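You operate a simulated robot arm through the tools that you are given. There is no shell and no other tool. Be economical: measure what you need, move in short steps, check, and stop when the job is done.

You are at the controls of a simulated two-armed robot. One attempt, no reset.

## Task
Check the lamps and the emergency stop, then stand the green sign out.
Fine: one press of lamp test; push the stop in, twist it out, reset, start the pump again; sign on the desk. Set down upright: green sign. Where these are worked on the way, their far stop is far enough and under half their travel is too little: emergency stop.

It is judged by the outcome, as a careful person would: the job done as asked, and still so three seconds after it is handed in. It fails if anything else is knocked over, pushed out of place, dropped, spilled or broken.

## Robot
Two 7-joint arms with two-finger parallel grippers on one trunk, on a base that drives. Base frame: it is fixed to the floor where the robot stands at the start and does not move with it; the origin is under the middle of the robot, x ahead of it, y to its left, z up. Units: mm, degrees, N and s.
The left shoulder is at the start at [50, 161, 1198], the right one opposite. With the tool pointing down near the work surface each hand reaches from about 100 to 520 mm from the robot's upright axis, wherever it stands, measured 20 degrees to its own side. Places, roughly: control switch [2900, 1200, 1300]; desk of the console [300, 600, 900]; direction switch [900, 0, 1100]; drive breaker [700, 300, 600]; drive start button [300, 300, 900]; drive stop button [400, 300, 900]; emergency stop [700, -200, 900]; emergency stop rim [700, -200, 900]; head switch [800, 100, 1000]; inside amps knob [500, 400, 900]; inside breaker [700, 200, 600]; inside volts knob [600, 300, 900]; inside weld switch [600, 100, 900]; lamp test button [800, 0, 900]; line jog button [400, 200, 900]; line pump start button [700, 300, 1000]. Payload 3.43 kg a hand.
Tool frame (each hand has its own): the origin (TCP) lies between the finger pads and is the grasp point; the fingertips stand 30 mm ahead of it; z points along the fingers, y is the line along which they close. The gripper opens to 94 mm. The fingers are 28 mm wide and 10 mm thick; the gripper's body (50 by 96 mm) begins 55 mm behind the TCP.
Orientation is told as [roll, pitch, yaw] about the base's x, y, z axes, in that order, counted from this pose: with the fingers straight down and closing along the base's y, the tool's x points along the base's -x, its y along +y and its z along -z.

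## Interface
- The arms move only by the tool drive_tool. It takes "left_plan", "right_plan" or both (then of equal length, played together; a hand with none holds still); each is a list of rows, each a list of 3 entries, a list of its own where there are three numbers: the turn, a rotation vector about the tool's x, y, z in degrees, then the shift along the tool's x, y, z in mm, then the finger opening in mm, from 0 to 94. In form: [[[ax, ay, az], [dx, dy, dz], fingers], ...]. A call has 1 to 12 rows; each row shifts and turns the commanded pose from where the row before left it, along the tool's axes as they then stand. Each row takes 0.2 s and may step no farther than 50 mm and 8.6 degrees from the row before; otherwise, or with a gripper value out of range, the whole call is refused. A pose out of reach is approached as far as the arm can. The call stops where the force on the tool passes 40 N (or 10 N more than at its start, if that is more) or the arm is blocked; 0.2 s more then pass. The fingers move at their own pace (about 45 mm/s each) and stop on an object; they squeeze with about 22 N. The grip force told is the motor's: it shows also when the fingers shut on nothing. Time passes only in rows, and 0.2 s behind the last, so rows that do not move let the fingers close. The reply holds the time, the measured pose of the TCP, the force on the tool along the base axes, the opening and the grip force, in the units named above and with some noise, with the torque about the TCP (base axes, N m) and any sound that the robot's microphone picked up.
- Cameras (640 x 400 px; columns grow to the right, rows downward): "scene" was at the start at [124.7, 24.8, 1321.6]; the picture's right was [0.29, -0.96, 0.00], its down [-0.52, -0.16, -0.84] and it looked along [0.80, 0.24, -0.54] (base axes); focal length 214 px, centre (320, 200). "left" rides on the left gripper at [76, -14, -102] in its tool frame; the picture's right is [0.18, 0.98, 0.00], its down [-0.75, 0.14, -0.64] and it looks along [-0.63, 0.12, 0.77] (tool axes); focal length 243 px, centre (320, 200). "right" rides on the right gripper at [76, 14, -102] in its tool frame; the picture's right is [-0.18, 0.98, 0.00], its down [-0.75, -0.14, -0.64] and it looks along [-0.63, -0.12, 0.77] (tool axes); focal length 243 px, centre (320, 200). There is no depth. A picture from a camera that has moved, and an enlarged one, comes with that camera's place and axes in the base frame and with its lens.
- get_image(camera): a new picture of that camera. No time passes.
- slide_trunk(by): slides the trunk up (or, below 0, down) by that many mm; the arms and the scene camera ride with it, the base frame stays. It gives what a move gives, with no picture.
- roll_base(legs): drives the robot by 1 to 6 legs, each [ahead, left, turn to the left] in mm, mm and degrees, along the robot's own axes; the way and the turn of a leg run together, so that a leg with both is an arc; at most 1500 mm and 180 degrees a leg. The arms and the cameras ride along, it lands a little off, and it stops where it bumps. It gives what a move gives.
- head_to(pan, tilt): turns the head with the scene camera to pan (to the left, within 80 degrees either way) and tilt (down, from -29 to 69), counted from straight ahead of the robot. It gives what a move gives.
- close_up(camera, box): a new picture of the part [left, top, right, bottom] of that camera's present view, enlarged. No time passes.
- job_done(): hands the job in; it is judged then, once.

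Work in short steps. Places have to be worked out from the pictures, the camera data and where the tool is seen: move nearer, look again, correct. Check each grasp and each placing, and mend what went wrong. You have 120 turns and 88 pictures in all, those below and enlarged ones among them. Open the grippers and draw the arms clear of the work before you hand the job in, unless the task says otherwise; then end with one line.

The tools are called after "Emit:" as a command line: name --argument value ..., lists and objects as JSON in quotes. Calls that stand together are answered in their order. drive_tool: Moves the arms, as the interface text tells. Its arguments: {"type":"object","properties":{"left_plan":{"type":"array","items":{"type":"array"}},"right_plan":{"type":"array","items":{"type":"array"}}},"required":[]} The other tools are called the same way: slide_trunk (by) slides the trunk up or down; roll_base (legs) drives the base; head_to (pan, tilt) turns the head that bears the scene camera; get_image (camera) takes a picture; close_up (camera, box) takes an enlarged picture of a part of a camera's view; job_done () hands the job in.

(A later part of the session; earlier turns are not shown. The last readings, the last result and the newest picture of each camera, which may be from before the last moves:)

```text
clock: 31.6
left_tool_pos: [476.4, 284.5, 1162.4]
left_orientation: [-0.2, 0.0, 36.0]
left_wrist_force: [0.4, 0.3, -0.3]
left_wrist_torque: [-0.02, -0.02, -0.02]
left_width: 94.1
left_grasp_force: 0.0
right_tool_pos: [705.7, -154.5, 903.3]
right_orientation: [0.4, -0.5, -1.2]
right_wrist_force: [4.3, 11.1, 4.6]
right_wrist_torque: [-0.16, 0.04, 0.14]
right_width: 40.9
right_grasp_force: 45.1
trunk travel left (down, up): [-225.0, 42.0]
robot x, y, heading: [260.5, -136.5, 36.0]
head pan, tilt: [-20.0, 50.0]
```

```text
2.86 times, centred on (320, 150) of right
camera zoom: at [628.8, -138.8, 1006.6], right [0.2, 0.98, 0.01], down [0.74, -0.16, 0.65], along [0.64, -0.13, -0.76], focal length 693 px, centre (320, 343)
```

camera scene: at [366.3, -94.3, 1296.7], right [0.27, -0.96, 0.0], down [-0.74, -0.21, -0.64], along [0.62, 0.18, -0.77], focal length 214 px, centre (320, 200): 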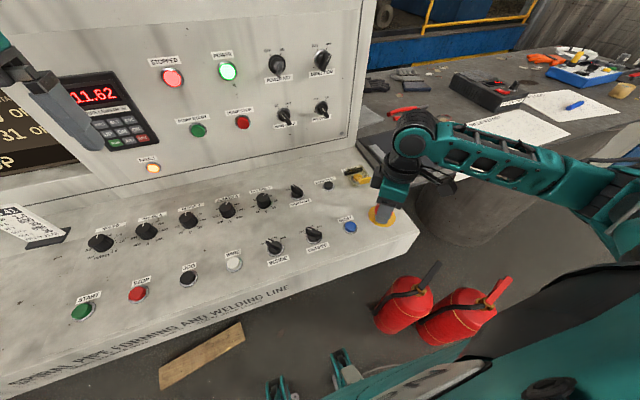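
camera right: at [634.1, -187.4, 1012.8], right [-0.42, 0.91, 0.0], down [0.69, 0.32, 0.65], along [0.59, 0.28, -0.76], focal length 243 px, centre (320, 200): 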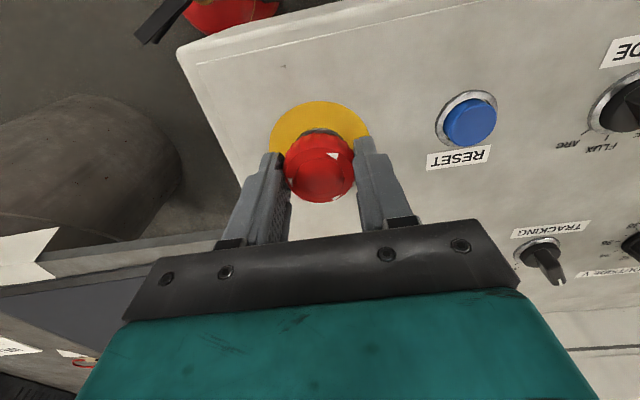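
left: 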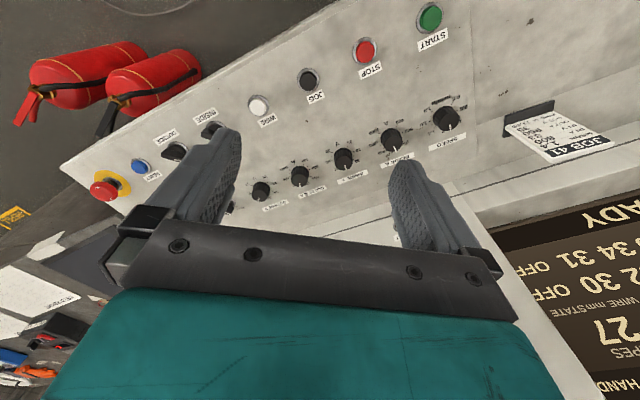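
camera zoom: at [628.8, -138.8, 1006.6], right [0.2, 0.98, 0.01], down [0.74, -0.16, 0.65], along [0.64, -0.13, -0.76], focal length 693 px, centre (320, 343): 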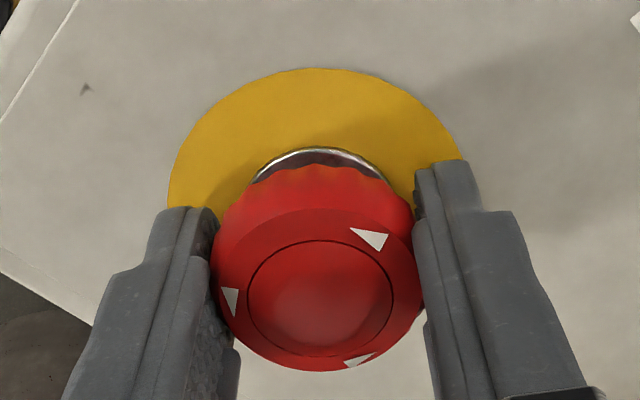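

Head now turned 45° clockwise and still moving freely, so its ccw side is a hard stop. I continue clockwise.

Emit:
drive_tool --right_plan '[[[0, 0, 5], [0, 0, 0], 0], [[0, 0, 5], [0, 0, 0], 0], [[0, 0, 5], [0, 0, 0], 0], [[0, 0, 5], [0, 0, 0], 0], [[0, 0, 5], [0, 0, 0], 0]]'

Emit:
close_up --camera "right" --box '[260, 80, 380, 220]'

```text
clock: 32.8
left_tool_pos: [477.1, 284.3, 1161.3]
left_orientation: [-0.1, 0.1, 36.0]
left_wrist_force: [-0.3, 0.3, -0.1]
left_wrist_torque: [-0.02, 0.01, -0.01]
left_width: 93.8
left_grasp_force: 0.0
right_tool_pos: [702.8, -154.5, 903.9]
right_orientation: [0.5, -0.1, -26.1]
right_wrist_force: [-0.5, 12.4, 3.8]
right_wrist_torque: [0.11, 0.16, 1.13]
right_width: 41.0
right_grasp_force: 44.8
trunk travel left (down, up): [-225.0, 42.0]
robot x, y, heading: [260.6, -139.3, 36.1]
head pan, tilt: [-20.0, 50.0]
```

```text
2.86 times, centred on (320, 150) of right
camera zoom: at [642.2, -108.1, 1006.7], right [0.6, 0.8, 0.01], down [0.61, -0.46, 0.64], along [0.52, -0.38, -0.77], focal length 693 px, centre (320, 343)
```

zoom: 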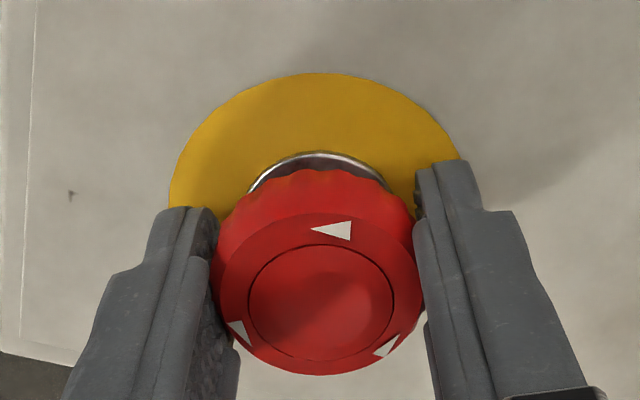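

Now the torque rose to 1.1 N m and the head met its clockwise stop (~45°). My grip may be holding it down, so I lift gently while keeping the twist.

Emit:
drive_tool --right_plan '[[[0, 0, 0], [0, 0, -3], 0], [[0, 0, 0], [0, 0, -3], 0], [[0, 0, 0], [0, 0, -3], 0]]'

Emit:
close_up --camera "right" --box '[260, 80, 380, 220]'

```text
clock: 33.6
left_tool_pos: [477.4, 283.5, 1161.1]
left_orientation: [0.0, 0.1, 35.9]
left_wrist_force: [-0.7, 0.8, 0.0]
left_wrist_torque: [0.02, 0.02, 0.01]
left_width: 94.0
left_grasp_force: 0.1
right_tool_pos: [704.1, -153.8, 910.2]
right_orientation: [0.2, 0.1, -26.1]
right_wrist_force: [-3.4, 16.8, -24.3]
right_wrist_torque: [-0.23, -0.69, 0.66]
right_width: 41.0
right_grasp_force: 45.3
trunk travel left (down, up): [-225.0, 42.0]
robot x, y, heading: [258.6, -138.9, 35.7]
head pan, tilt: [-20.0, 50.0]
```

```text
2.86 times, centred on (320, 150) of right
camera zoom: at [642.8, -107.7, 1012.8], right [0.6, 0.8, 0.0], down [0.61, -0.46, 0.64], along [0.52, -0.38, -0.77], focal length 693 px, centre (320, 343)
```

zoom: 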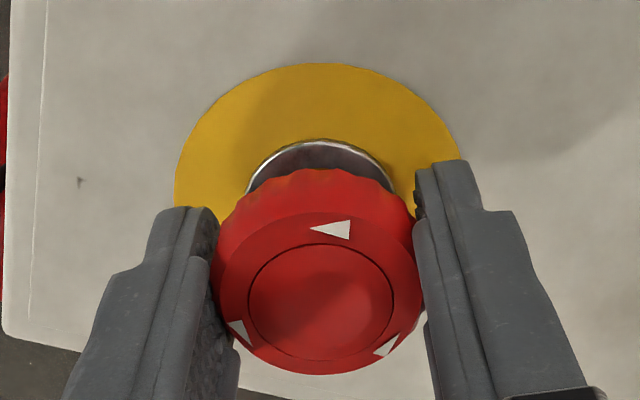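

The head rose with the fingers (more stem visible). I open and back off upward to see whether it stays out.

Emit:
drive_tool --right_plan '[[[0, 0, 0], [0, 0, 0], 70], [[0, 0, 0], [0, 0, 0], 70], [[0, 0, 0], [0, 0, -40], 70], [[0, 0, 0], [0, 0, -40], 70]]'

Emit:
close_up --camera "scene" --box '[350, 170, 430, 230]'

Emit:
close_up --camera "right" --box '[240, 20, 400, 180]'

```text
clock: 34.6
left_tool_pos: [476.1, 283.3, 1161.3]
left_orientation: [0.0, -0.1, 36.0]
left_wrist_force: [0.3, -0.1, -0.2]
left_wrist_torque: [0.0, -0.02, -0.01]
left_width: 93.8
left_grasp_force: 0.0
right_tool_pos: [702.4, -155.7, 994.4]
right_orientation: [0.4, -0.2, -26.3]
right_wrist_force: [0.3, 0.1, 0.1]
right_wrist_torque: [0.0, -0.02, -0.02]
right_width: 70.0
right_grasp_force: 0.1
trunk travel left (down, up): [-225.0, 42.0]
robot x, y, heading: [259.5, -141.0, 35.9]
head pan, tilt: [-20.0, 50.0]
```

```text
6.67 times, centred on (390, 200) of scene
camera zoom: at [365.9, -94.2, 1296.6], right [0.27, -0.96, 0.0], down [-0.74, -0.21, -0.64], along [0.62, 0.18, -0.77], focal length 1430 px, centre (-147, 200)
```

zoom: 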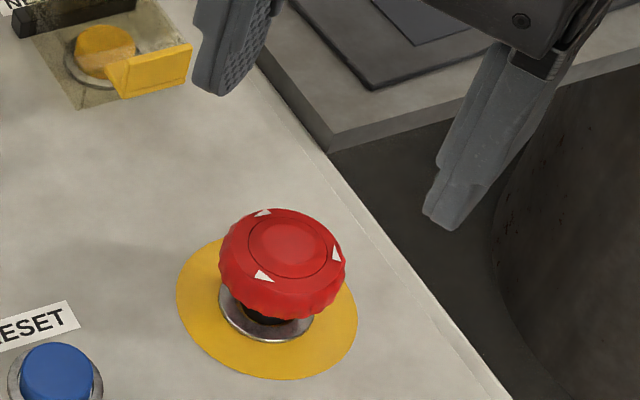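

```text
2.50 times, centred on (320, 100) of right
camera zoom: at [640.0, -109.0, 1096.7], right [0.6, 0.8, 0.01], down [0.61, -0.46, 0.64], along [0.52, -0.38, -0.76], focal length 606 px, centre (320, 450)
```

zoom: 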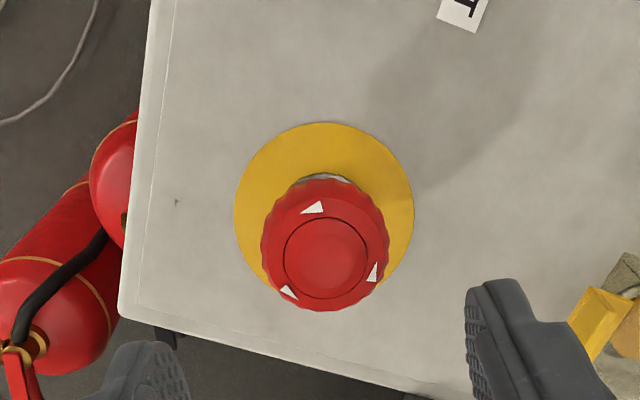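

The stop is back out at its original height. Next the reset button, near [651,-87,877]: I turn the hand back and close the fingers.

Emit:
drive_tool --right_plan '[[[0, 0, -8], [0, 0, 0], 0], [[0, 0, -8], [0, 0, 0], 0], [[0, 0, -8], [0, 0, 0], 0], [[0, 0, -8], [0, 0, 0], 0], [[0, 0, -8], [0, 0, 0], 0], [[0, 0, -8], [0, 0, 0], 0], [[0, 0, -8], [0, 0, 0], 0], [[0, 0, -6.2], [0, 0, 0], 0], [[0, 0, 0], [0, 42, 0], 0], [[0, 0, 0], [1, 43, 0], 0], [[0, 0, 0], [0, 0, 0], 0]]'

Emit:
get_image --camera "right"

Emit:
close_up --camera "scene" --box '[310, 170, 410, 250]'

```text
clock: 37.0
left_tool_pos: [476.7, 282.6, 1163.5]
left_orientation: [0.1, 0.0, 36.0]
left_wrist_force: [0.3, -0.3, 0.1]
left_wrist_torque: [0.01, 0.01, -0.02]
left_width: 93.8
left_grasp_force: 0.0
right_tool_pos: [657.2, -88.0, 991.7]
right_orientation: [0.0, -0.5, 36.1]
right_wrist_force: [0.4, -0.2, -0.4]
right_wrist_torque: [0.02, -0.03, -0.03]
right_width: 0.0
right_grasp_force: 22.1
trunk travel left (down, up): [-225.0, 42.0]
robot x, y, heading: [262.3, -137.9, 35.7]
head pan, tilt: [-20.0, 50.0]
```

```text
49 pictures are left
camera right: at [586.5, -121.0, 1094.6], right [-0.43, 0.9, 0.0], down [0.69, 0.33, 0.65], along [0.59, 0.28, -0.76], focal length 243 px, centre (320, 200)
```

right: 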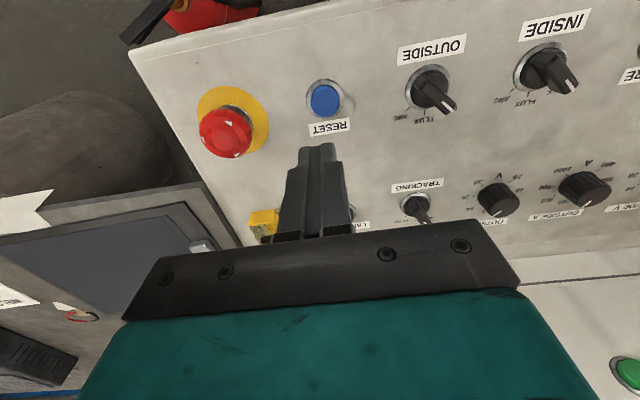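

```text
5.00 times, centred on (360, 210) of scene
camera zoom: at [366.2, -94.5, 1296.7], right [0.27, -0.96, 0.0], down [-0.74, -0.21, -0.64], along [0.62, 0.18, -0.77], focal length 1072 px, centre (120, 150)
```

zoom: 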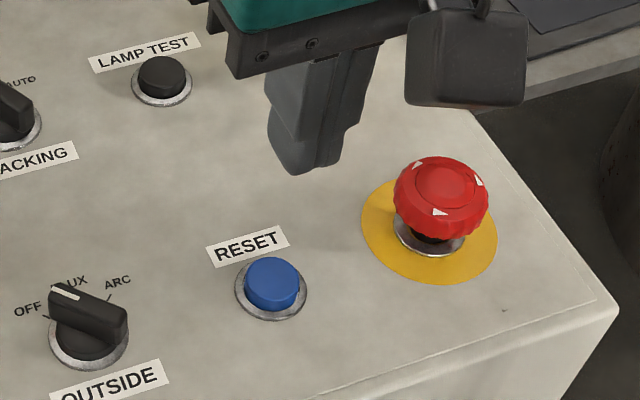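

Button ray meets [649,-87]. I shift and descend to ~20 mm over it.

Emit:
drive_tool --right_plan '[[[0, 0, 0], [5.9, 5.5, 20], 0], [[0, 0, 0], [0, 0, 30], 0], [[0, 0, 0], [0, 0, 14], 0]]'

Emit:
get_image --camera "right"

Emit:
close_up --camera "scene" --box '[310, 170, 410, 250]'

```text
clock: 37.8
left_tool_pos: [476.4, 281.6, 1162.9]
left_orientation: [0.1, -0.2, 36.0]
left_wrist_force: [0.5, -0.2, -0.5]
left_wrist_torque: [-0.01, 0.03, -0.02]
left_width: 93.9
left_grasp_force: 0.0
right_tool_pos: [645.5, -86.8, 926.7]
right_orientation: [0.0, -0.5, 36.1]
right_wrist_force: [-0.7, 0.0, 0.2]
right_wrist_torque: [-0.03, 0.07, 0.0]
right_width: 0.2
right_grasp_force: 22.6
trunk travel left (down, up): [-225.0, 42.0]
robot x, y, heading: [260.9, -137.2, 35.6]
head pan, tilt: [-20.0, 50.0]
```

```text
47 pictures are left
camera right: at [576.7, -119.8, 1030.6], right [-0.43, 0.9, 0.0], down [0.69, 0.33, 0.65], along [0.59, 0.28, -0.76], focal length 243 px, centre (320, 200)
```

right: 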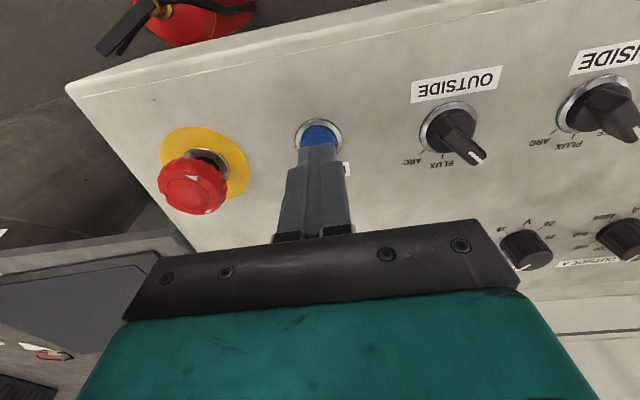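

```text
5.00 times, centred on (360, 210) of scene
camera zoom: at [366.1, -94.3, 1296.7], right [0.27, -0.96, 0.0], down [-0.74, -0.21, -0.64], along [0.62, 0.18, -0.77], focal length 1072 px, centre (120, 150)
```

zoom: 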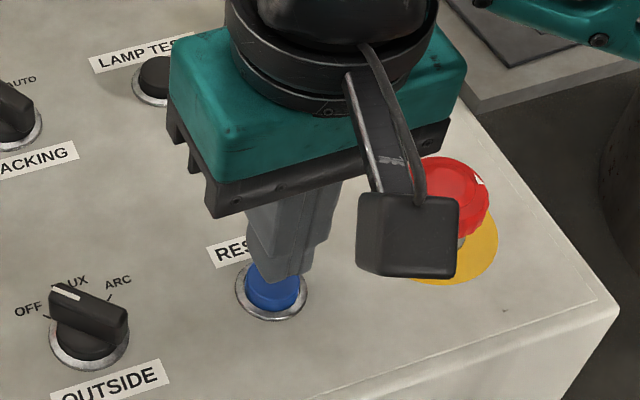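

Nearly aligned; a 2 mm correction, then press down gently to click.

Emit:
drive_tool --right_plan '[[[0, 0, 0], [-2, 2, 8], 0], [[0, 0, 0], [0, 0, 6], 0], [[0, 0, 0], [0, 0, 3], 0], [[0, 0, 0], [0, 0, 3], 0], [[0, 0, 0], [0, 0, 3], 0]]'

Emit:
get_image --camera "scene"

```text
clock: 39.0
left_tool_pos: [476.4, 281.6, 1162.2]
left_orientation: [0.0, -0.2, 36.0]
left_wrist_force: [-0.5, -0.6, -1.0]
left_wrist_torque: [-0.02, -0.01, 0.02]
left_width: 93.7
left_grasp_force: 0.0
right_tool_pos: [646.5, -84.1, 906.7]
right_orientation: [-0.1, -0.8, 36.0]
right_wrist_force: [3.7, -5.2, 20.1]
right_wrist_torque: [-0.2, -0.02, 0.09]
right_width: 0.0
right_grasp_force: 21.6
trunk travel left (down, up): [-225.0, 42.0]
robot x, y, heading: [257.4, -139.4, 36.1]
head pan, tilt: [-20.0, 50.0]
heard: click
```

```text
45 pictures are left
camera scene: at [365.2, -95.0, 1297.1], right [0.27, -0.96, 0.0], down [-0.74, -0.21, -0.64], along [0.62, 0.18, -0.77], focal length 214 px, centre (320, 200)
```

scene: 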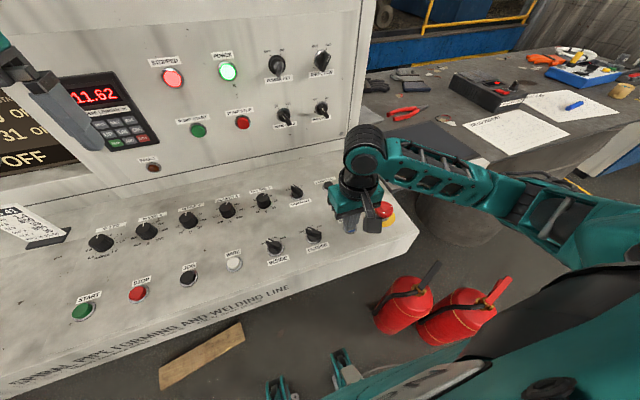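

Click; the fault lamp is out, so reset worked. I raise the right hand and tip the left hand forward (fingers to horizontal) to press pump start.

Emit:
drive_tool --right_plan '[[[0, 0, 0], [0, 0, -40], 0], [[0, 0, 0], [0, 0, -40], 0], [[0, 0, 0], [0, 0, -40], 0], [[0, 0, 0], [0, 0, -40], 0], [[0, 0, 0], [20, -20, 0], 0], [[0, 0, 0], [20, -20, 0], 0], [[0, 0, 0], [0, 0, 0], 0], [[0, 0, 0], [0, 0, 0], 0], [[0, 0, 0], [0, 0, 0], 0], [[0, 0, 0], [0, 0, 0], 0], [[0, 0, 0], [0, 0, 0], 0], [[0, 0, 0], [0, 0, 0], 0]]' --left_plan '[[[0, 0, 0], [-40, 0, 0], 0], [[0, 0, 0], [-30, 0, 0], 0], [[0, -8.5, 0], [0, 0, 0], 0], [[0, -8.5, 0], [0, 0, 0], 0], [[0, -8.5, 0], [0, 0, 0], 0], [[0, -8.5, 0], [0, 0, 0], 0], [[0, -8.5, 0], [0, 0, 0], 0], [[0, -8.5, 0], [0, 0, 0], 0], [[0, -8.5, 0], [0, 0, 0], 0], [[0, -8.5, 0], [0, 0, 0], 0], [[0, -8.5, 0], [0, 0, 0], 0], [[0, -8.5, 0], [0, 0, 0], 0]]'

Emit:
get_image --camera "left"

Emit:
head_to --pan 5 --tilt 30

Emit:
get_image --camera "scene"

```text
clock: 41.6
left_tool_pos: [533.0, 324.7, 1161.8]
left_orientation: [-0.4, -76.6, 36.3]
left_wrist_force: [0.3, -0.1, -0.2]
left_wrist_torque: [0.0, 0.01, 0.02]
left_width: 0.0
left_grasp_force: 21.6
left hand out of reach, approached as far as the arm can: row 12
right_tool_pos: [636.7, -139.0, 1066.7]
right_orientation: [0.0, -0.5, 36.2]
right_wrist_force: [-0.4, 0.6, 0.9]
right_wrist_torque: [0.0, 0.04, -0.01]
right_width: 0.2
right_grasp_force: 22.4
trunk travel left (down, up): [-225.0, 42.0]
robot x, y, heading: [262.5, -139.0, 35.9]
head pan, tilt: [-20.0, 50.0]
```

```text
44 pictures are left
camera left: at [446.1, 244.7, 1111.5], right [-0.61, 0.77, -0.18], down [-0.45, -0.15, 0.88], along [0.65, 0.62, 0.44], focal length 243 px, centre (320, 200)
```

left: 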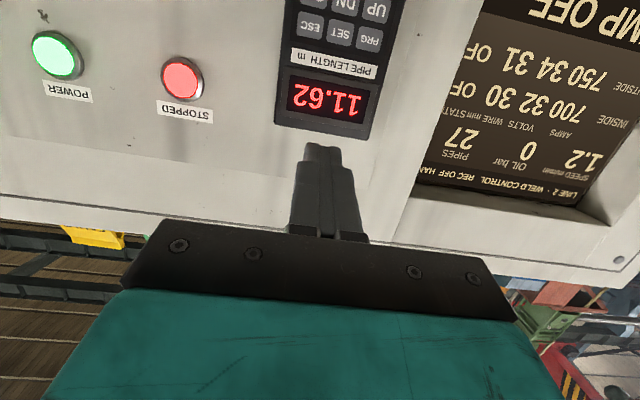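

```text
clock: 42.5
left_tool_pos: [533.4, 324.5, 1161.3]
left_orientation: [0.0, -76.5, 36.1]
left_wrist_force: [0.5, 0.0, 0.8]
left_wrist_torque: [-0.01, 0.0, 0.0]
left_width: 0.1
left_grasp_force: 22.2
right_tool_pos: [637.3, -140.1, 1065.7]
right_orientation: [0.0, -0.4, 36.1]
right_wrist_force: [0.5, -1.0, -0.4]
right_wrist_torque: [-0.01, -0.02, -0.02]
right_width: 0.0
right_grasp_force: 21.8
trunk travel left (down, up): [-225.0, 42.0]
robot x, y, heading: [261.3, -137.6, 35.9]
head pan, tilt: [5.0, 30.0]
```

```text
43 pictures are left
camera scene: at [360.5, -56.2, 1326.1], right [0.65, -0.76, 0.0], down [-0.38, -0.33, -0.87], along [0.65, 0.57, -0.5], focal length 214 px, centre (320, 200)
```

scene: 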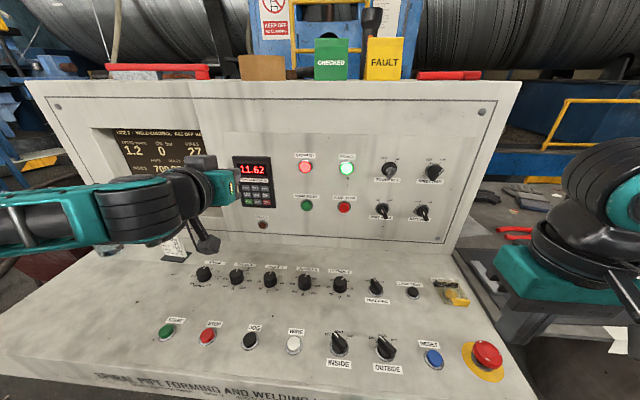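

Triangulation puts pump start ≈[710,299,1022] on the panel. I move the left hand across and down, then up to ~30 mm before it.

Emit:
drive_tool --left_plan '[[[0, 0, 0], [25.8, -25, 6.2], 0], [[0, 0, 0], [25.8, -25, 6.2], 0], [[0, 0, 0], [25.8, -25, 6.2], 0], [[0, 0, 0], [25.8, -25, 6.2], 0], [[0, 0, 0], [25.8, -25, 6.2], 0], [[0, 0, 0], [-4, 0, 15], 0]]'

Emit:
get_image --camera "left"

Emit:
get_image --camera "scene"

```text
clock: 43.9
left_tool_pos: [546.0, 333.4, 1161.9]
left_orientation: [0.0, -76.5, 36.0]
left_wrist_force: [-0.7, 0.1, -0.4]
left_wrist_torque: [0.03, 0.0, 0.0]
left_width: 0.0
left_grasp_force: 21.6
left hand out of reach, approached as far as the arm can: row 1, 2, 3, 4, 5
right_tool_pos: [637.1, -139.6, 1065.1]
right_orientation: [0.0, -0.5, 36.1]
right_wrist_force: [-0.1, 0.2, -0.3]
right_wrist_torque: [0.02, -0.03, -0.02]
right_width: 0.1
right_grasp_force: 22.3
trunk travel left (down, up): [-225.0, 42.0]
robot x, y, heading: [255.8, -140.0, 35.7]
head pan, tilt: [5.0, 30.0]
```

```text
42 pictures are left
camera left: at [459.4, 253.5, 1112.2], right [-0.61, 0.77, -0.18], down [-0.45, -0.15, 0.88], along [0.65, 0.62, 0.43], focal length 243 px, centre (320, 200)
```

left: 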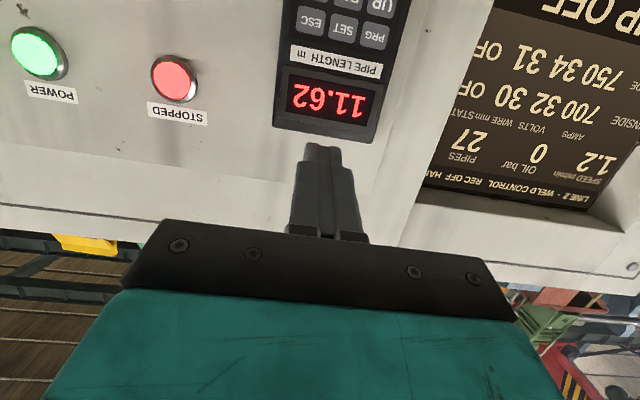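

```text
41 pictures are left
camera scene: at [360.7, -56.0, 1326.1], right [0.65, -0.76, 0.0], down [-0.38, -0.33, -0.87], along [0.65, 0.57, -0.5], focal length 214 px, centre (320, 200)
```

scene: 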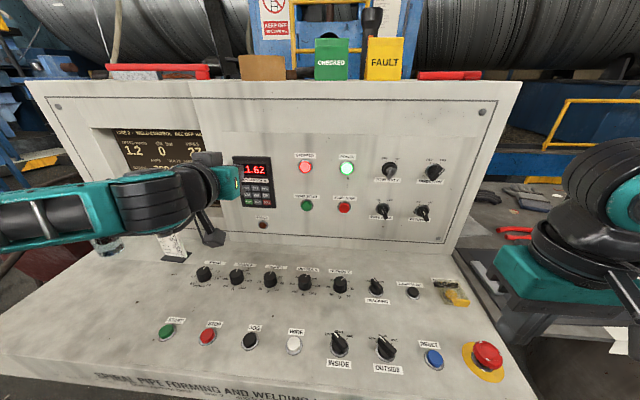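

The left arm can't reach sideways at this height (wrist limit). I'll lower the trunk so shoulder height matches the button, raising the right hand first to compensate.

Emit:
drive_tool --right_plan '[[[0, 0, 0], [15, 0, -40], 0], [[0, 0, 0], [15, 0, -40], 0], [[0, 0, 0], [15, 0, -40], 0], [[0, 0, 0], [15, 0, -35], 0]]'

Emit:
slide_trunk --by -140

Emit:
drive_tool --left_plan '[[[0, 0, 0], [0, -20, 0], 0], [[0, 0, 0], [0, -20, 0], 0]]'

```text
clock: 44.9
left_tool_pos: [546.6, 331.7, 1162.2]
left_orientation: [0.0, -76.5, 36.0]
left_wrist_force: [0.1, -0.2, -0.1]
left_wrist_torque: [0.01, -0.01, 0.04]
left_width: 0.2
left_grasp_force: 22.0
right_tool_pos: [586.2, -176.4, 1222.3]
right_orientation: [-0.1, -0.3, 36.0]
right_wrist_force: [0.7, 0.5, 0.1]
right_wrist_torque: [0.04, -0.02, 0.02]
right_width: 0.1
right_grasp_force: 22.2
trunk travel left (down, up): [-225.0, 42.0]
robot x, y, heading: [258.0, -138.1, 35.8]
head pan, tilt: [5.0, 30.0]
```

```text
clock: 46.6
left_tool_pos: [547.5, 333.7, 1023.0]
left_orientation: [0.0, -76.5, 36.0]
left_wrist_force: [-0.3, -0.5, 0.6]
left_wrist_torque: [0.01, 0.01, 0.05]
left_width: 0.2
left_grasp_force: 22.3
right_tool_pos: [586.3, -176.2, 1081.6]
right_orientation: [0.0, -0.4, 36.1]
right_wrist_force: [0.2, -0.3, -0.2]
right_wrist_torque: [0.03, -0.02, 0.01]
right_width: 0.1
right_grasp_force: 21.9
trunk travel left (down, up): [-85.0, 182.0]
robot x, y, heading: [265.5, -140.5, 35.8]
head pan, tilt: [5.0, 30.0]
```

```text
clock: 47.2
left_tool_pos: [570.3, 301.1, 1022.8]
left_orientation: [0.0, -76.5, 36.0]
left_wrist_force: [0.7, -0.1, 0.5]
left_wrist_torque: [0.02, 0.03, 0.0]
left_width: 0.0
left_grasp_force: 22.0
right_tool_pos: [587.4, -176.0, 1081.9]
right_orientation: [0.1, -0.4, 36.2]
right_wrist_force: [-0.3, -0.5, 0.0]
right_wrist_torque: [0.0, 0.01, -0.03]
right_width: 0.1
right_grasp_force: 22.3
trunk travel left (down, up): [-85.0, 182.0]
robot x, y, heading: [261.4, -136.2, 35.8]
head pan, tilt: [5.0, 30.0]
```

Lateral motion works now. I move another 84 mm right and look.

Emit:
drive_tool --left_plan '[[[0, 0, 0], [0, -28, 0], 0], [[0, 0, 0], [0, -28, 0], 0], [[0, 0, 0], [0, -28, 0], 0]]'

Emit:
get_image --camera "left"

Emit:
get_image --camera "scene"

```text
clock: 48.0
left_tool_pos: [619.2, 232.8, 1023.1]
left_orientation: [0.1, -76.5, 36.0]
left_wrist_force: [-0.6, -0.8, 0.4]
left_wrist_torque: [0.05, -0.01, 0.0]
left_width: 0.0
left_grasp_force: 22.0
right_tool_pos: [586.3, -175.7, 1083.0]
right_orientation: [0.0, -0.5, 36.1]
right_wrist_force: [0.0, -0.2, 0.3]
right_wrist_torque: [-0.01, 0.04, 0.03]
right_width: 0.0
right_grasp_force: 22.1
trunk travel left (down, up): [-85.0, 182.0]
robot x, y, heading: [259.7, -139.9, 36.0]
head pan, tilt: [5.0, 30.0]
```

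```text
40 pictures are left
camera left: at [531.8, 153.6, 972.7], right [-0.61, 0.77, -0.18], down [-0.45, -0.15, 0.88], along [0.65, 0.62, 0.43], focal length 243 px, centre (320, 200)
```

left: 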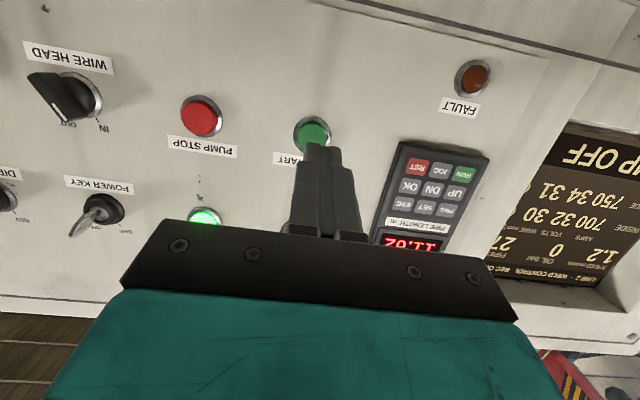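

```text
39 pictures are left
camera scene: at [360.6, -56.3, 1186.2], right [0.65, -0.76, 0.0], down [-0.38, -0.33, -0.87], along [0.65, 0.57, -0.5], focal length 214 px, centre (320, 200)
```

scene: 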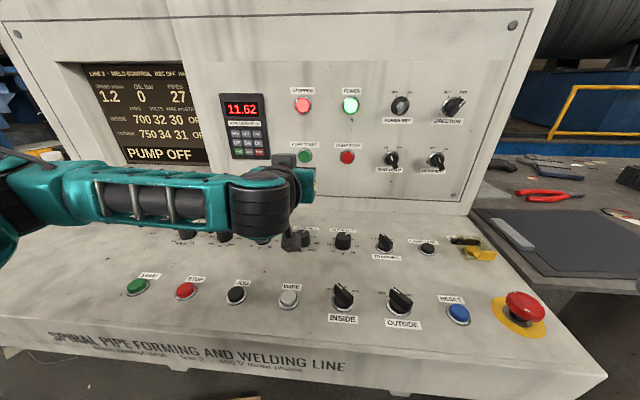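

Pump start at about a=757 along heading, and my fingertip is already on its axis at z≈1016. I advance 60 mm forward and check.

Emit:
drive_tool --left_plan '[[[0, 0, 0], [-7, 0, 29.2], 0], [[0, 0, 0], [-7, 0, 29.2], 0]]'

Emit:
get_image --camera "left"

Emit:
close_up --camera "scene" --box '[265, 120, 365, 190]'

```text
clock: 48.6
left_tool_pos: [667.5, 268.2, 1022.8]
left_orientation: [0.1, -76.5, 36.0]
left_wrist_force: [0.2, 0.2, 0.0]
left_wrist_torque: [-0.01, 0.03, -0.01]
left_width: 0.0
left_grasp_force: 22.2
right_tool_pos: [586.9, -175.8, 1082.5]
right_orientation: [0.0, -0.5, 36.1]
right_wrist_force: [0.1, 0.5, 0.8]
right_wrist_torque: [0.0, -0.05, 0.03]
right_width: 0.0
right_grasp_force: 21.7
trunk travel left (down, up): [-85.0, 182.0]
robot x, y, heading: [259.1, -139.2, 35.7]
head pan, tilt: [5.0, 30.0]
```

```text
38 pictures are left
camera left: at [579.6, 188.7, 972.2], right [-0.61, 0.77, -0.18], down [-0.45, -0.15, 0.88], along [0.65, 0.62, 0.43], focal length 243 px, centre (320, 200)
```

left: 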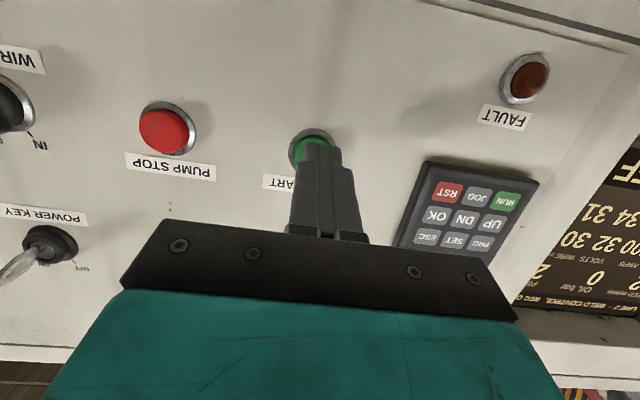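

```text
5.71 times, centred on (315, 155) of scene
camera zoom: at [360.6, -56.1, 1186.1], right [0.65, -0.76, 0.0], down [-0.38, -0.33, -0.87], along [0.65, 0.57, -0.5], focal length 1226 px, centre (349, 457)
```

zoom: 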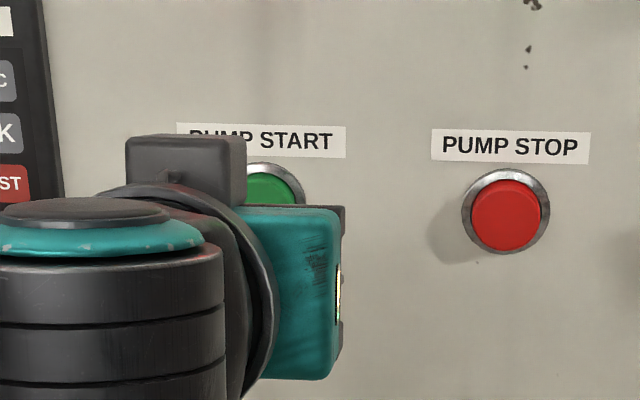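

Aligned within ~2 mm. I press forward in small steps.

Emit:
drive_tool --left_plan '[[[0, 0, 0], [-2.8, -2, 11.7], 0], [[0, 0, 0], [-0.9, 0, 3.9], 0], [[0, 0, 0], [-0.7, 0, 2.9], 0], [[0, 0, 0], [-0.7, 0, 2.9], 0]]'

```text
clock: 49.6
left_tool_pos: [687.4, 279.0, 1023.3]
left_orientation: [0.0, -76.6, 36.0]
left_wrist_force: [-3.1, -2.3, 1.4]
left_wrist_torque: [0.01, -0.1, 0.01]
left_width: 0.0
left_grasp_force: 22.0
right_tool_pos: [585.6, -176.2, 1081.4]
right_orientation: [0.0, -0.5, 36.1]
right_wrist_force: [0.1, 0.1, 0.4]
right_wrist_torque: [-0.01, 0.0, -0.02]
right_width: 0.0
right_grasp_force: 21.5
trunk travel left (down, up): [-85.0, 182.0]
robot x, y, heading: [260.3, -135.7, 36.0]
head pan, tilt: [5.0, 30.0]
heard: click
```

Click with light force. I check the lamps, pushing no further for now.

Emit:
drive_tool --left_plan '[[[0, 0, 0], [-0.5, 0, 2], 0], [[0, 0, 0], [7, 0, -29], 0], [[0, 0, 0], [7, 0, -29], 0]]'

Emit:
get_image --camera "scene"

Emit:
get_image --camera "left"

```text
clock: 50.4
left_tool_pos: [642.7, 244.3, 1025.0]
left_orientation: [-0.1, -76.6, 36.2]
left_wrist_force: [0.4, 0.0, -0.1]
left_wrist_torque: [-0.02, 0.03, 0.01]
left_width: 0.1
left_grasp_force: 21.6
right_tool_pos: [586.8, -175.5, 1082.4]
right_orientation: [0.1, -0.5, 36.1]
right_wrist_force: [-0.2, -0.9, 0.1]
right_wrist_torque: [-0.01, -0.03, 0.03]
right_width: 0.0
right_grasp_force: 22.2
trunk travel left (down, up): [-85.0, 182.0]
robot x, y, heading: [261.2, -138.0, 36.1]
head pan, tilt: [5.0, 30.0]
```

```text
36 pictures are left
camera scene: at [360.4, -56.1, 1186.2], right [0.65, -0.76, 0.0], down [-0.38, -0.33, -0.87], along [0.65, 0.57, -0.5], focal length 214 px, centre (320, 200)
```

scene: 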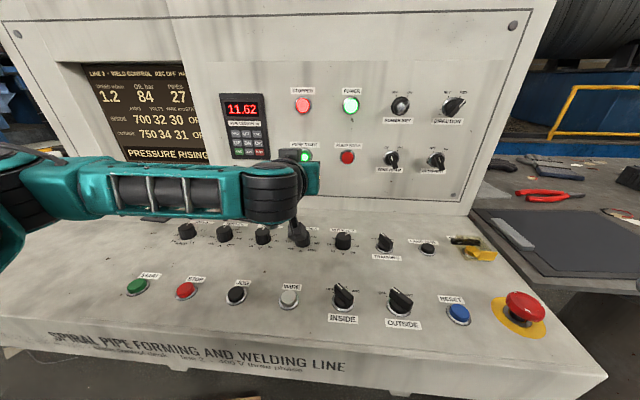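

```text
35 pictures are left
camera left: at [553.5, 163.6, 975.0], right [-0.61, 0.77, -0.18], down [-0.45, -0.15, 0.88], along [0.65, 0.62, 0.44], focal length 243 px, centre (320, 200)
```

left: 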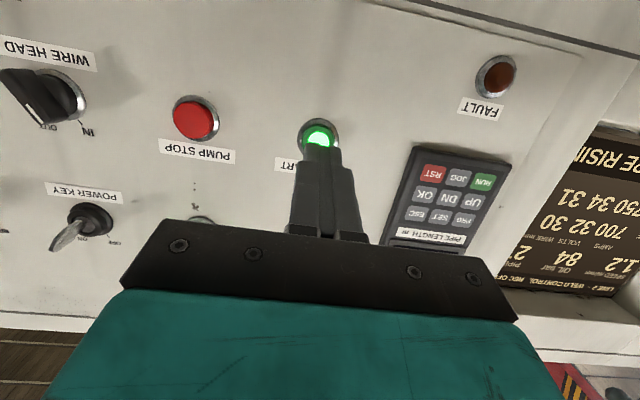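

Pump start is lit and the display says "PRESSURE RISING": the pump is running. Now the green sign on the console's top: I back the left hand off, raise the trunk, and look.

Emit:
drive_tool --left_plan '[[[0, 0, 0], [7, 10, -29], 94], [[0, 0, 0], [7, 10, -29], 94]]'

Emit:
slide_trunk --by 182

Emit:
drive_tool --left_plan '[[[0, 0, 0], [-40, 0, -9], 94], [[0, 0, 0], [-40, 0, -9], 94], [[0, 0, 0], [-40, 0, -9], 94], [[0, 0, 0], [-40, 0, -9], 94]]'

Emit:
head_to --pan 5 --tilt 10

Emit:
get_image --camera "scene"

Emit:
get_image --camera "left"

```text
clock: 51.0
left_tool_pos: [580.0, 224.0, 1023.9]
left_orientation: [0.1, -76.4, 36.0]
left_wrist_force: [-0.5, -0.8, 0.5]
left_wrist_torque: [0.01, 0.01, -0.01]
left_width: 50.4
left_grasp_force: 0.2
right_tool_pos: [587.3, -175.6, 1082.7]
right_orientation: [0.0, -0.5, 36.1]
right_wrist_force: [-0.2, 0.4, 0.0]
right_wrist_torque: [0.04, -0.02, 0.0]
right_width: 0.0
right_grasp_force: 21.5
trunk travel left (down, up): [-85.0, 182.0]
robot x, y, heading: [256.5, -135.9, 36.1]
head pan, tilt: [5.0, 30.0]
```

```text
clock: 53.0
left_tool_pos: [579.4, 223.8, 1204.7]
left_orientation: [0.1, -76.5, 36.0]
left_wrist_force: [-0.5, 0.9, 0.7]
left_wrist_torque: [0.0, -0.02, 0.01]
left_width: 94.1
left_grasp_force: 0.1
right_tool_pos: [586.6, -174.9, 1263.0]
right_orientation: [0.0, -0.5, 36.2]
right_wrist_force: [0.0, 0.6, -0.9]
right_wrist_torque: [0.0, 0.02, 0.0]
right_width: 0.0
right_grasp_force: 22.2
trunk travel left (down, up): [-267.0, 0.0]
robot x, y, heading: [260.9, -136.5, 36.0]
head pan, tilt: [5.0, 30.0]
```

```text
clock: 54.0
left_tool_pos: [582.8, 225.3, 1369.0]
left_orientation: [0.0, -76.5, 35.8]
left_wrist_force: [-0.4, 0.1, -0.3]
left_wrist_torque: [-0.02, -0.01, -0.06]
left_width: 94.0
left_grasp_force: 0.1
right_tool_pos: [587.6, -176.1, 1263.8]
right_orientation: [-0.1, -0.5, 36.1]
right_wrist_force: [0.3, -0.2, -0.4]
right_wrist_torque: [-0.03, -0.04, -0.03]
right_width: 0.1
right_grasp_force: 22.4
trunk travel left (down, up): [-267.0, 0.0]
robot x, y, heading: [263.8, -138.6, 36.1]
head pan, tilt: [5.0, 30.0]
```

```text
clock: 54.8
left_tool_pos: [584.2, 226.2, 1368.2]
left_orientation: [0.1, -76.5, 35.9]
left_wrist_force: [0.4, -0.6, -0.5]
left_wrist_torque: [0.01, 0.0, -0.02]
left_width: 93.9
left_grasp_force: 0.1
right_tool_pos: [587.4, -174.9, 1263.1]
right_orientation: [0.0, -0.5, 36.1]
right_wrist_force: [-0.4, 0.7, -0.2]
right_wrist_torque: [0.05, 0.01, 0.01]
right_width: 0.1
right_grasp_force: 21.7
trunk travel left (down, up): [-267.0, 0.0]
robot x, y, heading: [259.9, -136.9, 35.7]
head pan, tilt: [5.0, 10.0]
```

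```text
34 pictures are left
camera scene: at [362.4, -54.5, 1400.1], right [0.65, -0.76, 0.0], down [-0.13, -0.11, -0.98], along [0.74, 0.64, -0.17], focal length 214 px, centre (320, 200)
```

scene: 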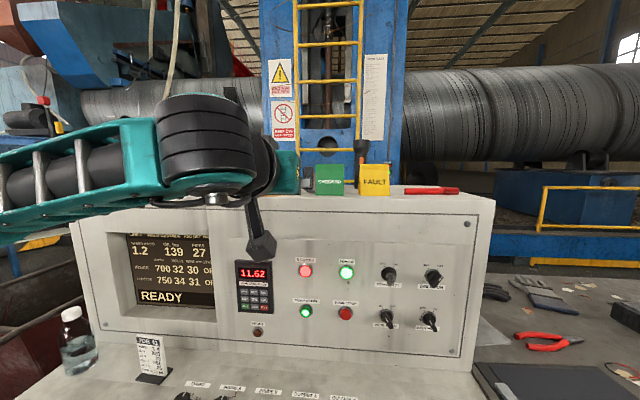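

```text
33 pictures are left
camera left: at [495.9, 147.1, 1318.7], right [-0.61, 0.77, -0.18], down [-0.45, -0.15, 0.88], along [0.65, 0.62, 0.43], focal length 243 px, centre (320, 200)
```

left: 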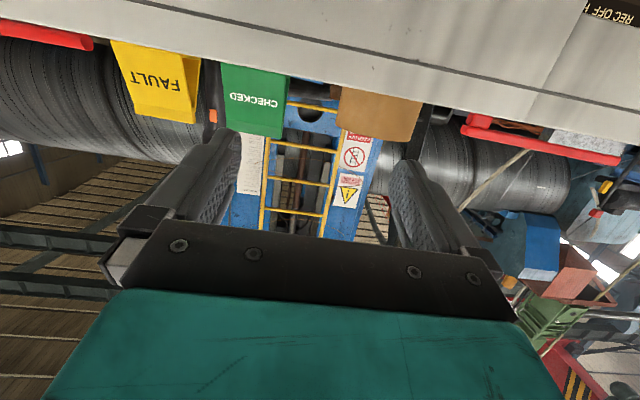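

READY at 139 bar. The sign is about a=830, r=236, z 1319–1397. I take close-ups to measure its width and clearances.

Emit:
close_up --camera "scene" --box '[280, 130, 400, 205]'

Emit:
close_up --camera "left" --box '[90, 20, 350, 180]'

```text
5.33 times, centred on (340, 168) of scene
camera zoom: at [362.4, -54.5, 1400.1], right [0.65, -0.76, 0.0], down [-0.13, -0.11, -0.98], along [0.74, 0.64, -0.17], focal length 1144 px, centre (213, 373)
```

zoom: 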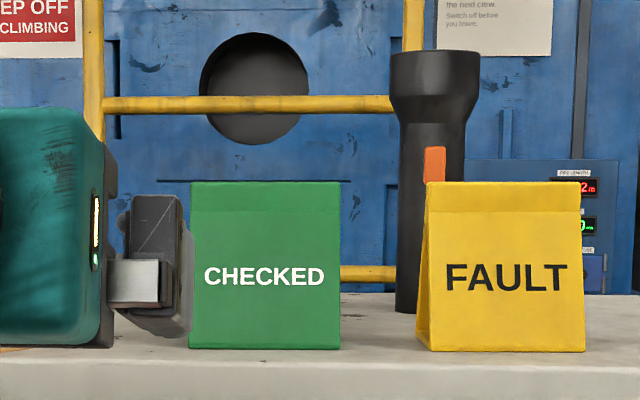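

```text
2.46 times, centred on (220, 100) of left
camera zoom: at [495.9, 147.1, 1318.7], right [-0.61, 0.77, -0.18], down [-0.45, -0.15, 0.88], along [0.65, 0.62, 0.43], focal length 597 px, centre (566, 446)
```

zoom: 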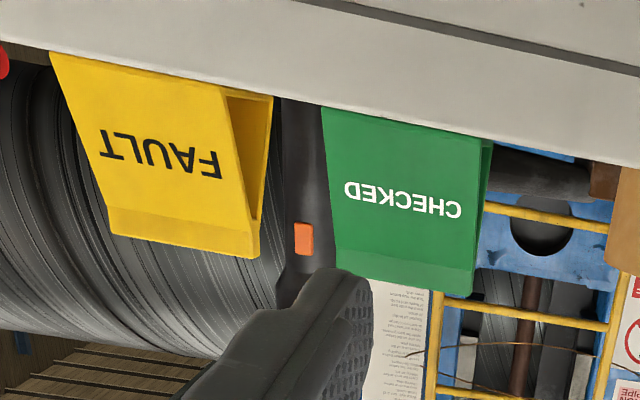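

The sign is a tent ~75 mm wide, 83 mm tall, with ~35 mm free on both sides; I'll grip it by its side edges from the front with fingers ~55° forward. I change the pitch and line up in front of it.

Emit:
drive_tool --left_plan '[[[0, 7.2, 0], [0, 0, 0], 94], [[0, 7.2, 0], [0, 0, 0], 94], [[0, 7.1, 0], [0, 0, 0], 94], [[0, 0, 0], [-14.6, -25, 24.3], 94], [[0, 0, 0], [-14.6, -25, 24.3], 94], [[0, 0, 0], [-14.6, -25, 24.3], 94], [[0, 0, 0], [0, 0, 0], 94]]'

Emit:
get_image --camera "left"

Emit:
get_image --camera "scene"

```text
clock: 56.4
left_tool_pos: [692.8, 216.5, 1362.7]
left_orientation: [0.0, -55.1, 36.0]
left_wrist_force: [-1.1, 1.1, -0.1]
left_wrist_torque: [0.01, 0.03, -0.01]
left_width: 94.1
left_grasp_force: 0.1
right_tool_pos: [586.2, -175.7, 1263.9]
right_orientation: [0.0, -0.5, 36.0]
right_wrist_force: [-0.1, -0.9, 0.3]
right_wrist_torque: [0.0, -0.03, 0.02]
right_width: 0.0
right_grasp_force: 21.7
trunk travel left (down, up): [-267.0, 0.0]
robot x, y, heading: [256.0, -136.1, 35.7]
head pan, tilt: [5.0, 10.0]
```

```text
30 pictures are left
camera left: at [597.5, 130.6, 1358.6], right [-0.66, 0.73, -0.15], down [-0.16, 0.06, 0.99], along [0.73, 0.68, 0.08], focal length 243 px, centre (320, 200)
```

left: 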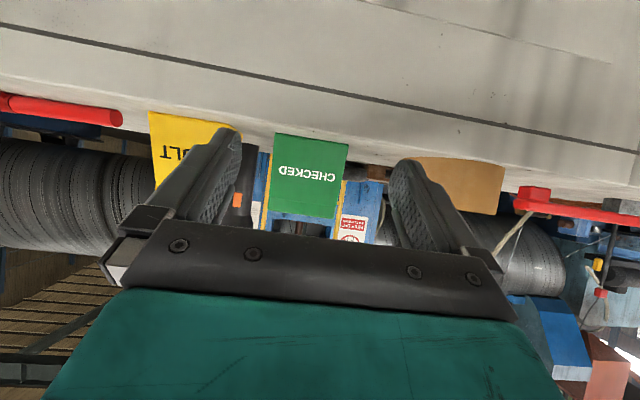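

```text
29 pictures are left
camera scene: at [361.7, -54.2, 1400.3], right [0.65, -0.76, 0.0], down [-0.13, -0.11, -0.98], along [0.74, 0.64, -0.17], focal length 214 px, centre (320, 200)
```

scene: 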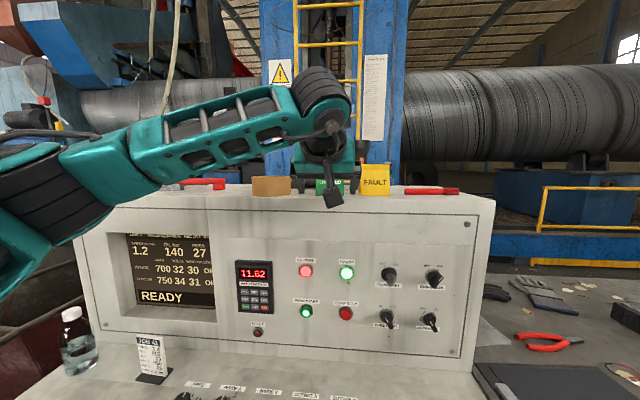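

Sign centre ≈ a=828, r=233; my hand is at a=688, r=232, centred and level. I advance 100 mm and check.

Emit:
drive_tool --left_plan '[[[0, 0, 0], [-19, -0.5, 27], 94], [[0, 0, 0], [-19, -0.5, 27], 94], [[0, 0, 0], [-19, -0.5, 27], 94]]'

Emit:
get_image --camera "left"

Emit:
close_up --camera "scene" --box '[280, 130, 400, 205]'

```text
clock: 57.2
left_tool_pos: [777.8, 272.0, 1363.9]
left_orientation: [0.1, -55.0, 35.9]
left_wrist_force: [0.4, -0.2, 0.6]
left_wrist_torque: [0.0, 0.02, 0.03]
left_width: 93.9
left_grasp_force: 0.0
right_tool_pos: [587.8, -175.4, 1263.7]
right_orientation: [0.1, -0.4, 36.1]
right_wrist_force: [0.1, 0.2, 1.2]
right_wrist_torque: [0.01, -0.02, 0.0]
right_width: 0.1
right_grasp_force: 22.0
trunk travel left (down, up): [-267.0, 0.0]
robot x, y, heading: [258.6, -139.7, 35.8]
head pan, tilt: [5.0, 10.0]
```

```text
28 pictures are left
camera left: at [681.2, 186.3, 1360.1], right [-0.66, 0.73, -0.15], down [-0.16, 0.06, 0.99], along [0.73, 0.68, 0.08], focal length 243 px, centre (320, 200)
```

left: 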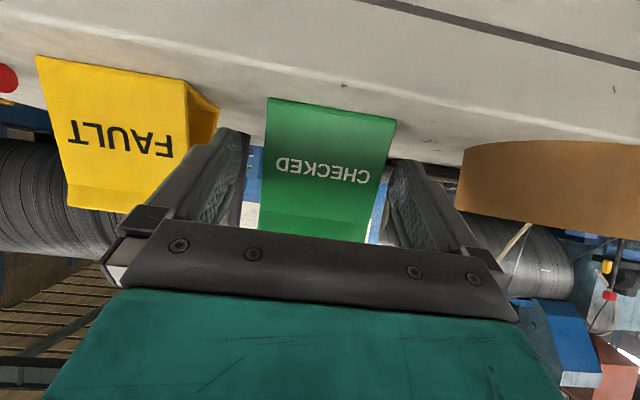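

```text
5.33 times, centred on (340, 168) of scene
camera zoom: at [363.0, -54.5, 1400.1], right [0.65, -0.76, 0.0], down [-0.13, -0.11, -0.98], along [0.74, 0.64, -0.17], focal length 1144 px, centre (213, 373)
```

zoom: 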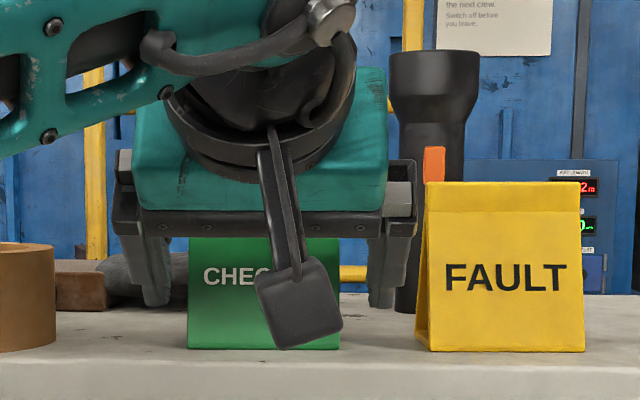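

Slightly right of centre by ~3 mm. I correct and advance the last 33 mm so the fingers flank the sign.

Emit:
drive_tool --left_plan '[[[0, 0, 0], [-9.5, 3, 13.5], 94], [[0, 0, 0], [-9.5, 0, 13.5], 94]]'

Emit:
get_image --camera "left"

Emit:
close_up --camera "scene" --box '[280, 130, 400, 205]'

```text
clock: 57.8
left_tool_pos: [800.1, 294.3, 1364.1]
left_orientation: [0.1, -55.0, 35.8]
left_wrist_force: [0.2, 0.6, 0.5]
left_wrist_torque: [0.01, 0.0, -0.01]
left_width: 93.9
left_grasp_force: 0.2
right_tool_pos: [586.5, -176.1, 1264.8]
right_orientation: [0.0, -0.5, 36.0]
right_wrist_force: [-0.6, -0.7, -0.2]
right_wrist_torque: [-0.01, 0.0, 0.0]
right_width: 0.1
right_grasp_force: 22.3
trunk travel left (down, up): [-267.0, 0.0]
robot x, y, heading: [260.8, -141.0, 35.7]
head pan, tilt: [5.0, 10.0]
```

```text
26 pictures are left
camera left: at [704.6, 208.2, 1360.6], right [-0.66, 0.73, -0.15], down [-0.16, 0.06, 0.99], along [0.73, 0.68, 0.08], focal length 243 px, centre (320, 200)
```

left: 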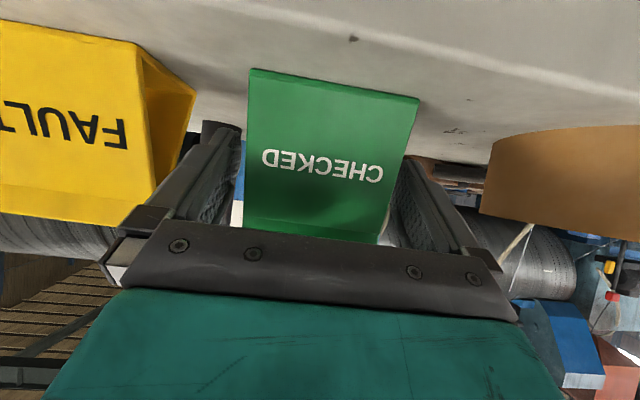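

```text
5.33 times, centred on (340, 168) of scene
camera zoom: at [362.6, -54.7, 1400.2], right [0.65, -0.76, 0.0], down [-0.13, -0.11, -0.98], along [0.74, 0.64, -0.17], focal length 1144 px, centre (213, 373)
```

zoom: 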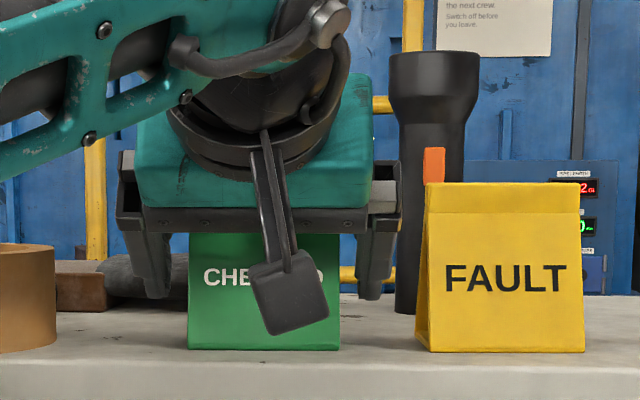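

Centred, with even gaps. I close on the sign.

Emit:
drive_tool --left_plan '[[[0, 0, 0], [0, 0, 0], 60], [[0, 0, 0], [0, 0, 0], 60], [[0, 0, 0], [0, 0, 0], 60], [[0, 0, 0], [0, 0, 0], 60]]'

Emit:
get_image --camera "left"

```text
clock: 58.8
left_tool_pos: [799.4, 294.3, 1364.7]
left_orientation: [0.0, -55.1, 35.9]
left_wrist_force: [0.5, 0.0, -0.5]
left_wrist_torque: [-0.02, 0.0, -0.03]
left_width: 76.0
left_grasp_force: 22.2
right_tool_pos: [586.0, -175.9, 1262.5]
right_orientation: [0.1, -0.5, 36.1]
right_wrist_force: [0.1, -0.7, 0.2]
right_wrist_torque: [0.0, 0.0, 0.01]
right_width: 0.1
right_grasp_force: 21.9
trunk travel left (down, up): [-267.0, 0.0]
robot x, y, heading: [263.7, -136.5, 36.0]
head pan, tilt: [5.0, 10.0]
```

```text
24 pictures are left
camera left: at [704.2, 208.4, 1360.7], right [-0.66, 0.73, -0.15], down [-0.16, 0.06, 0.99], along [0.73, 0.68, 0.08], focal length 243 px, centre (320, 200)
```

left: 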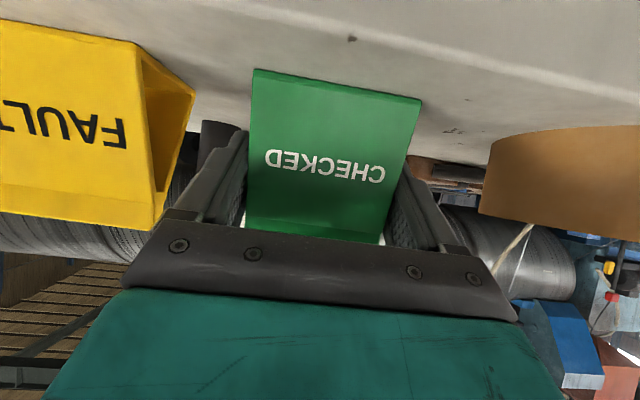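

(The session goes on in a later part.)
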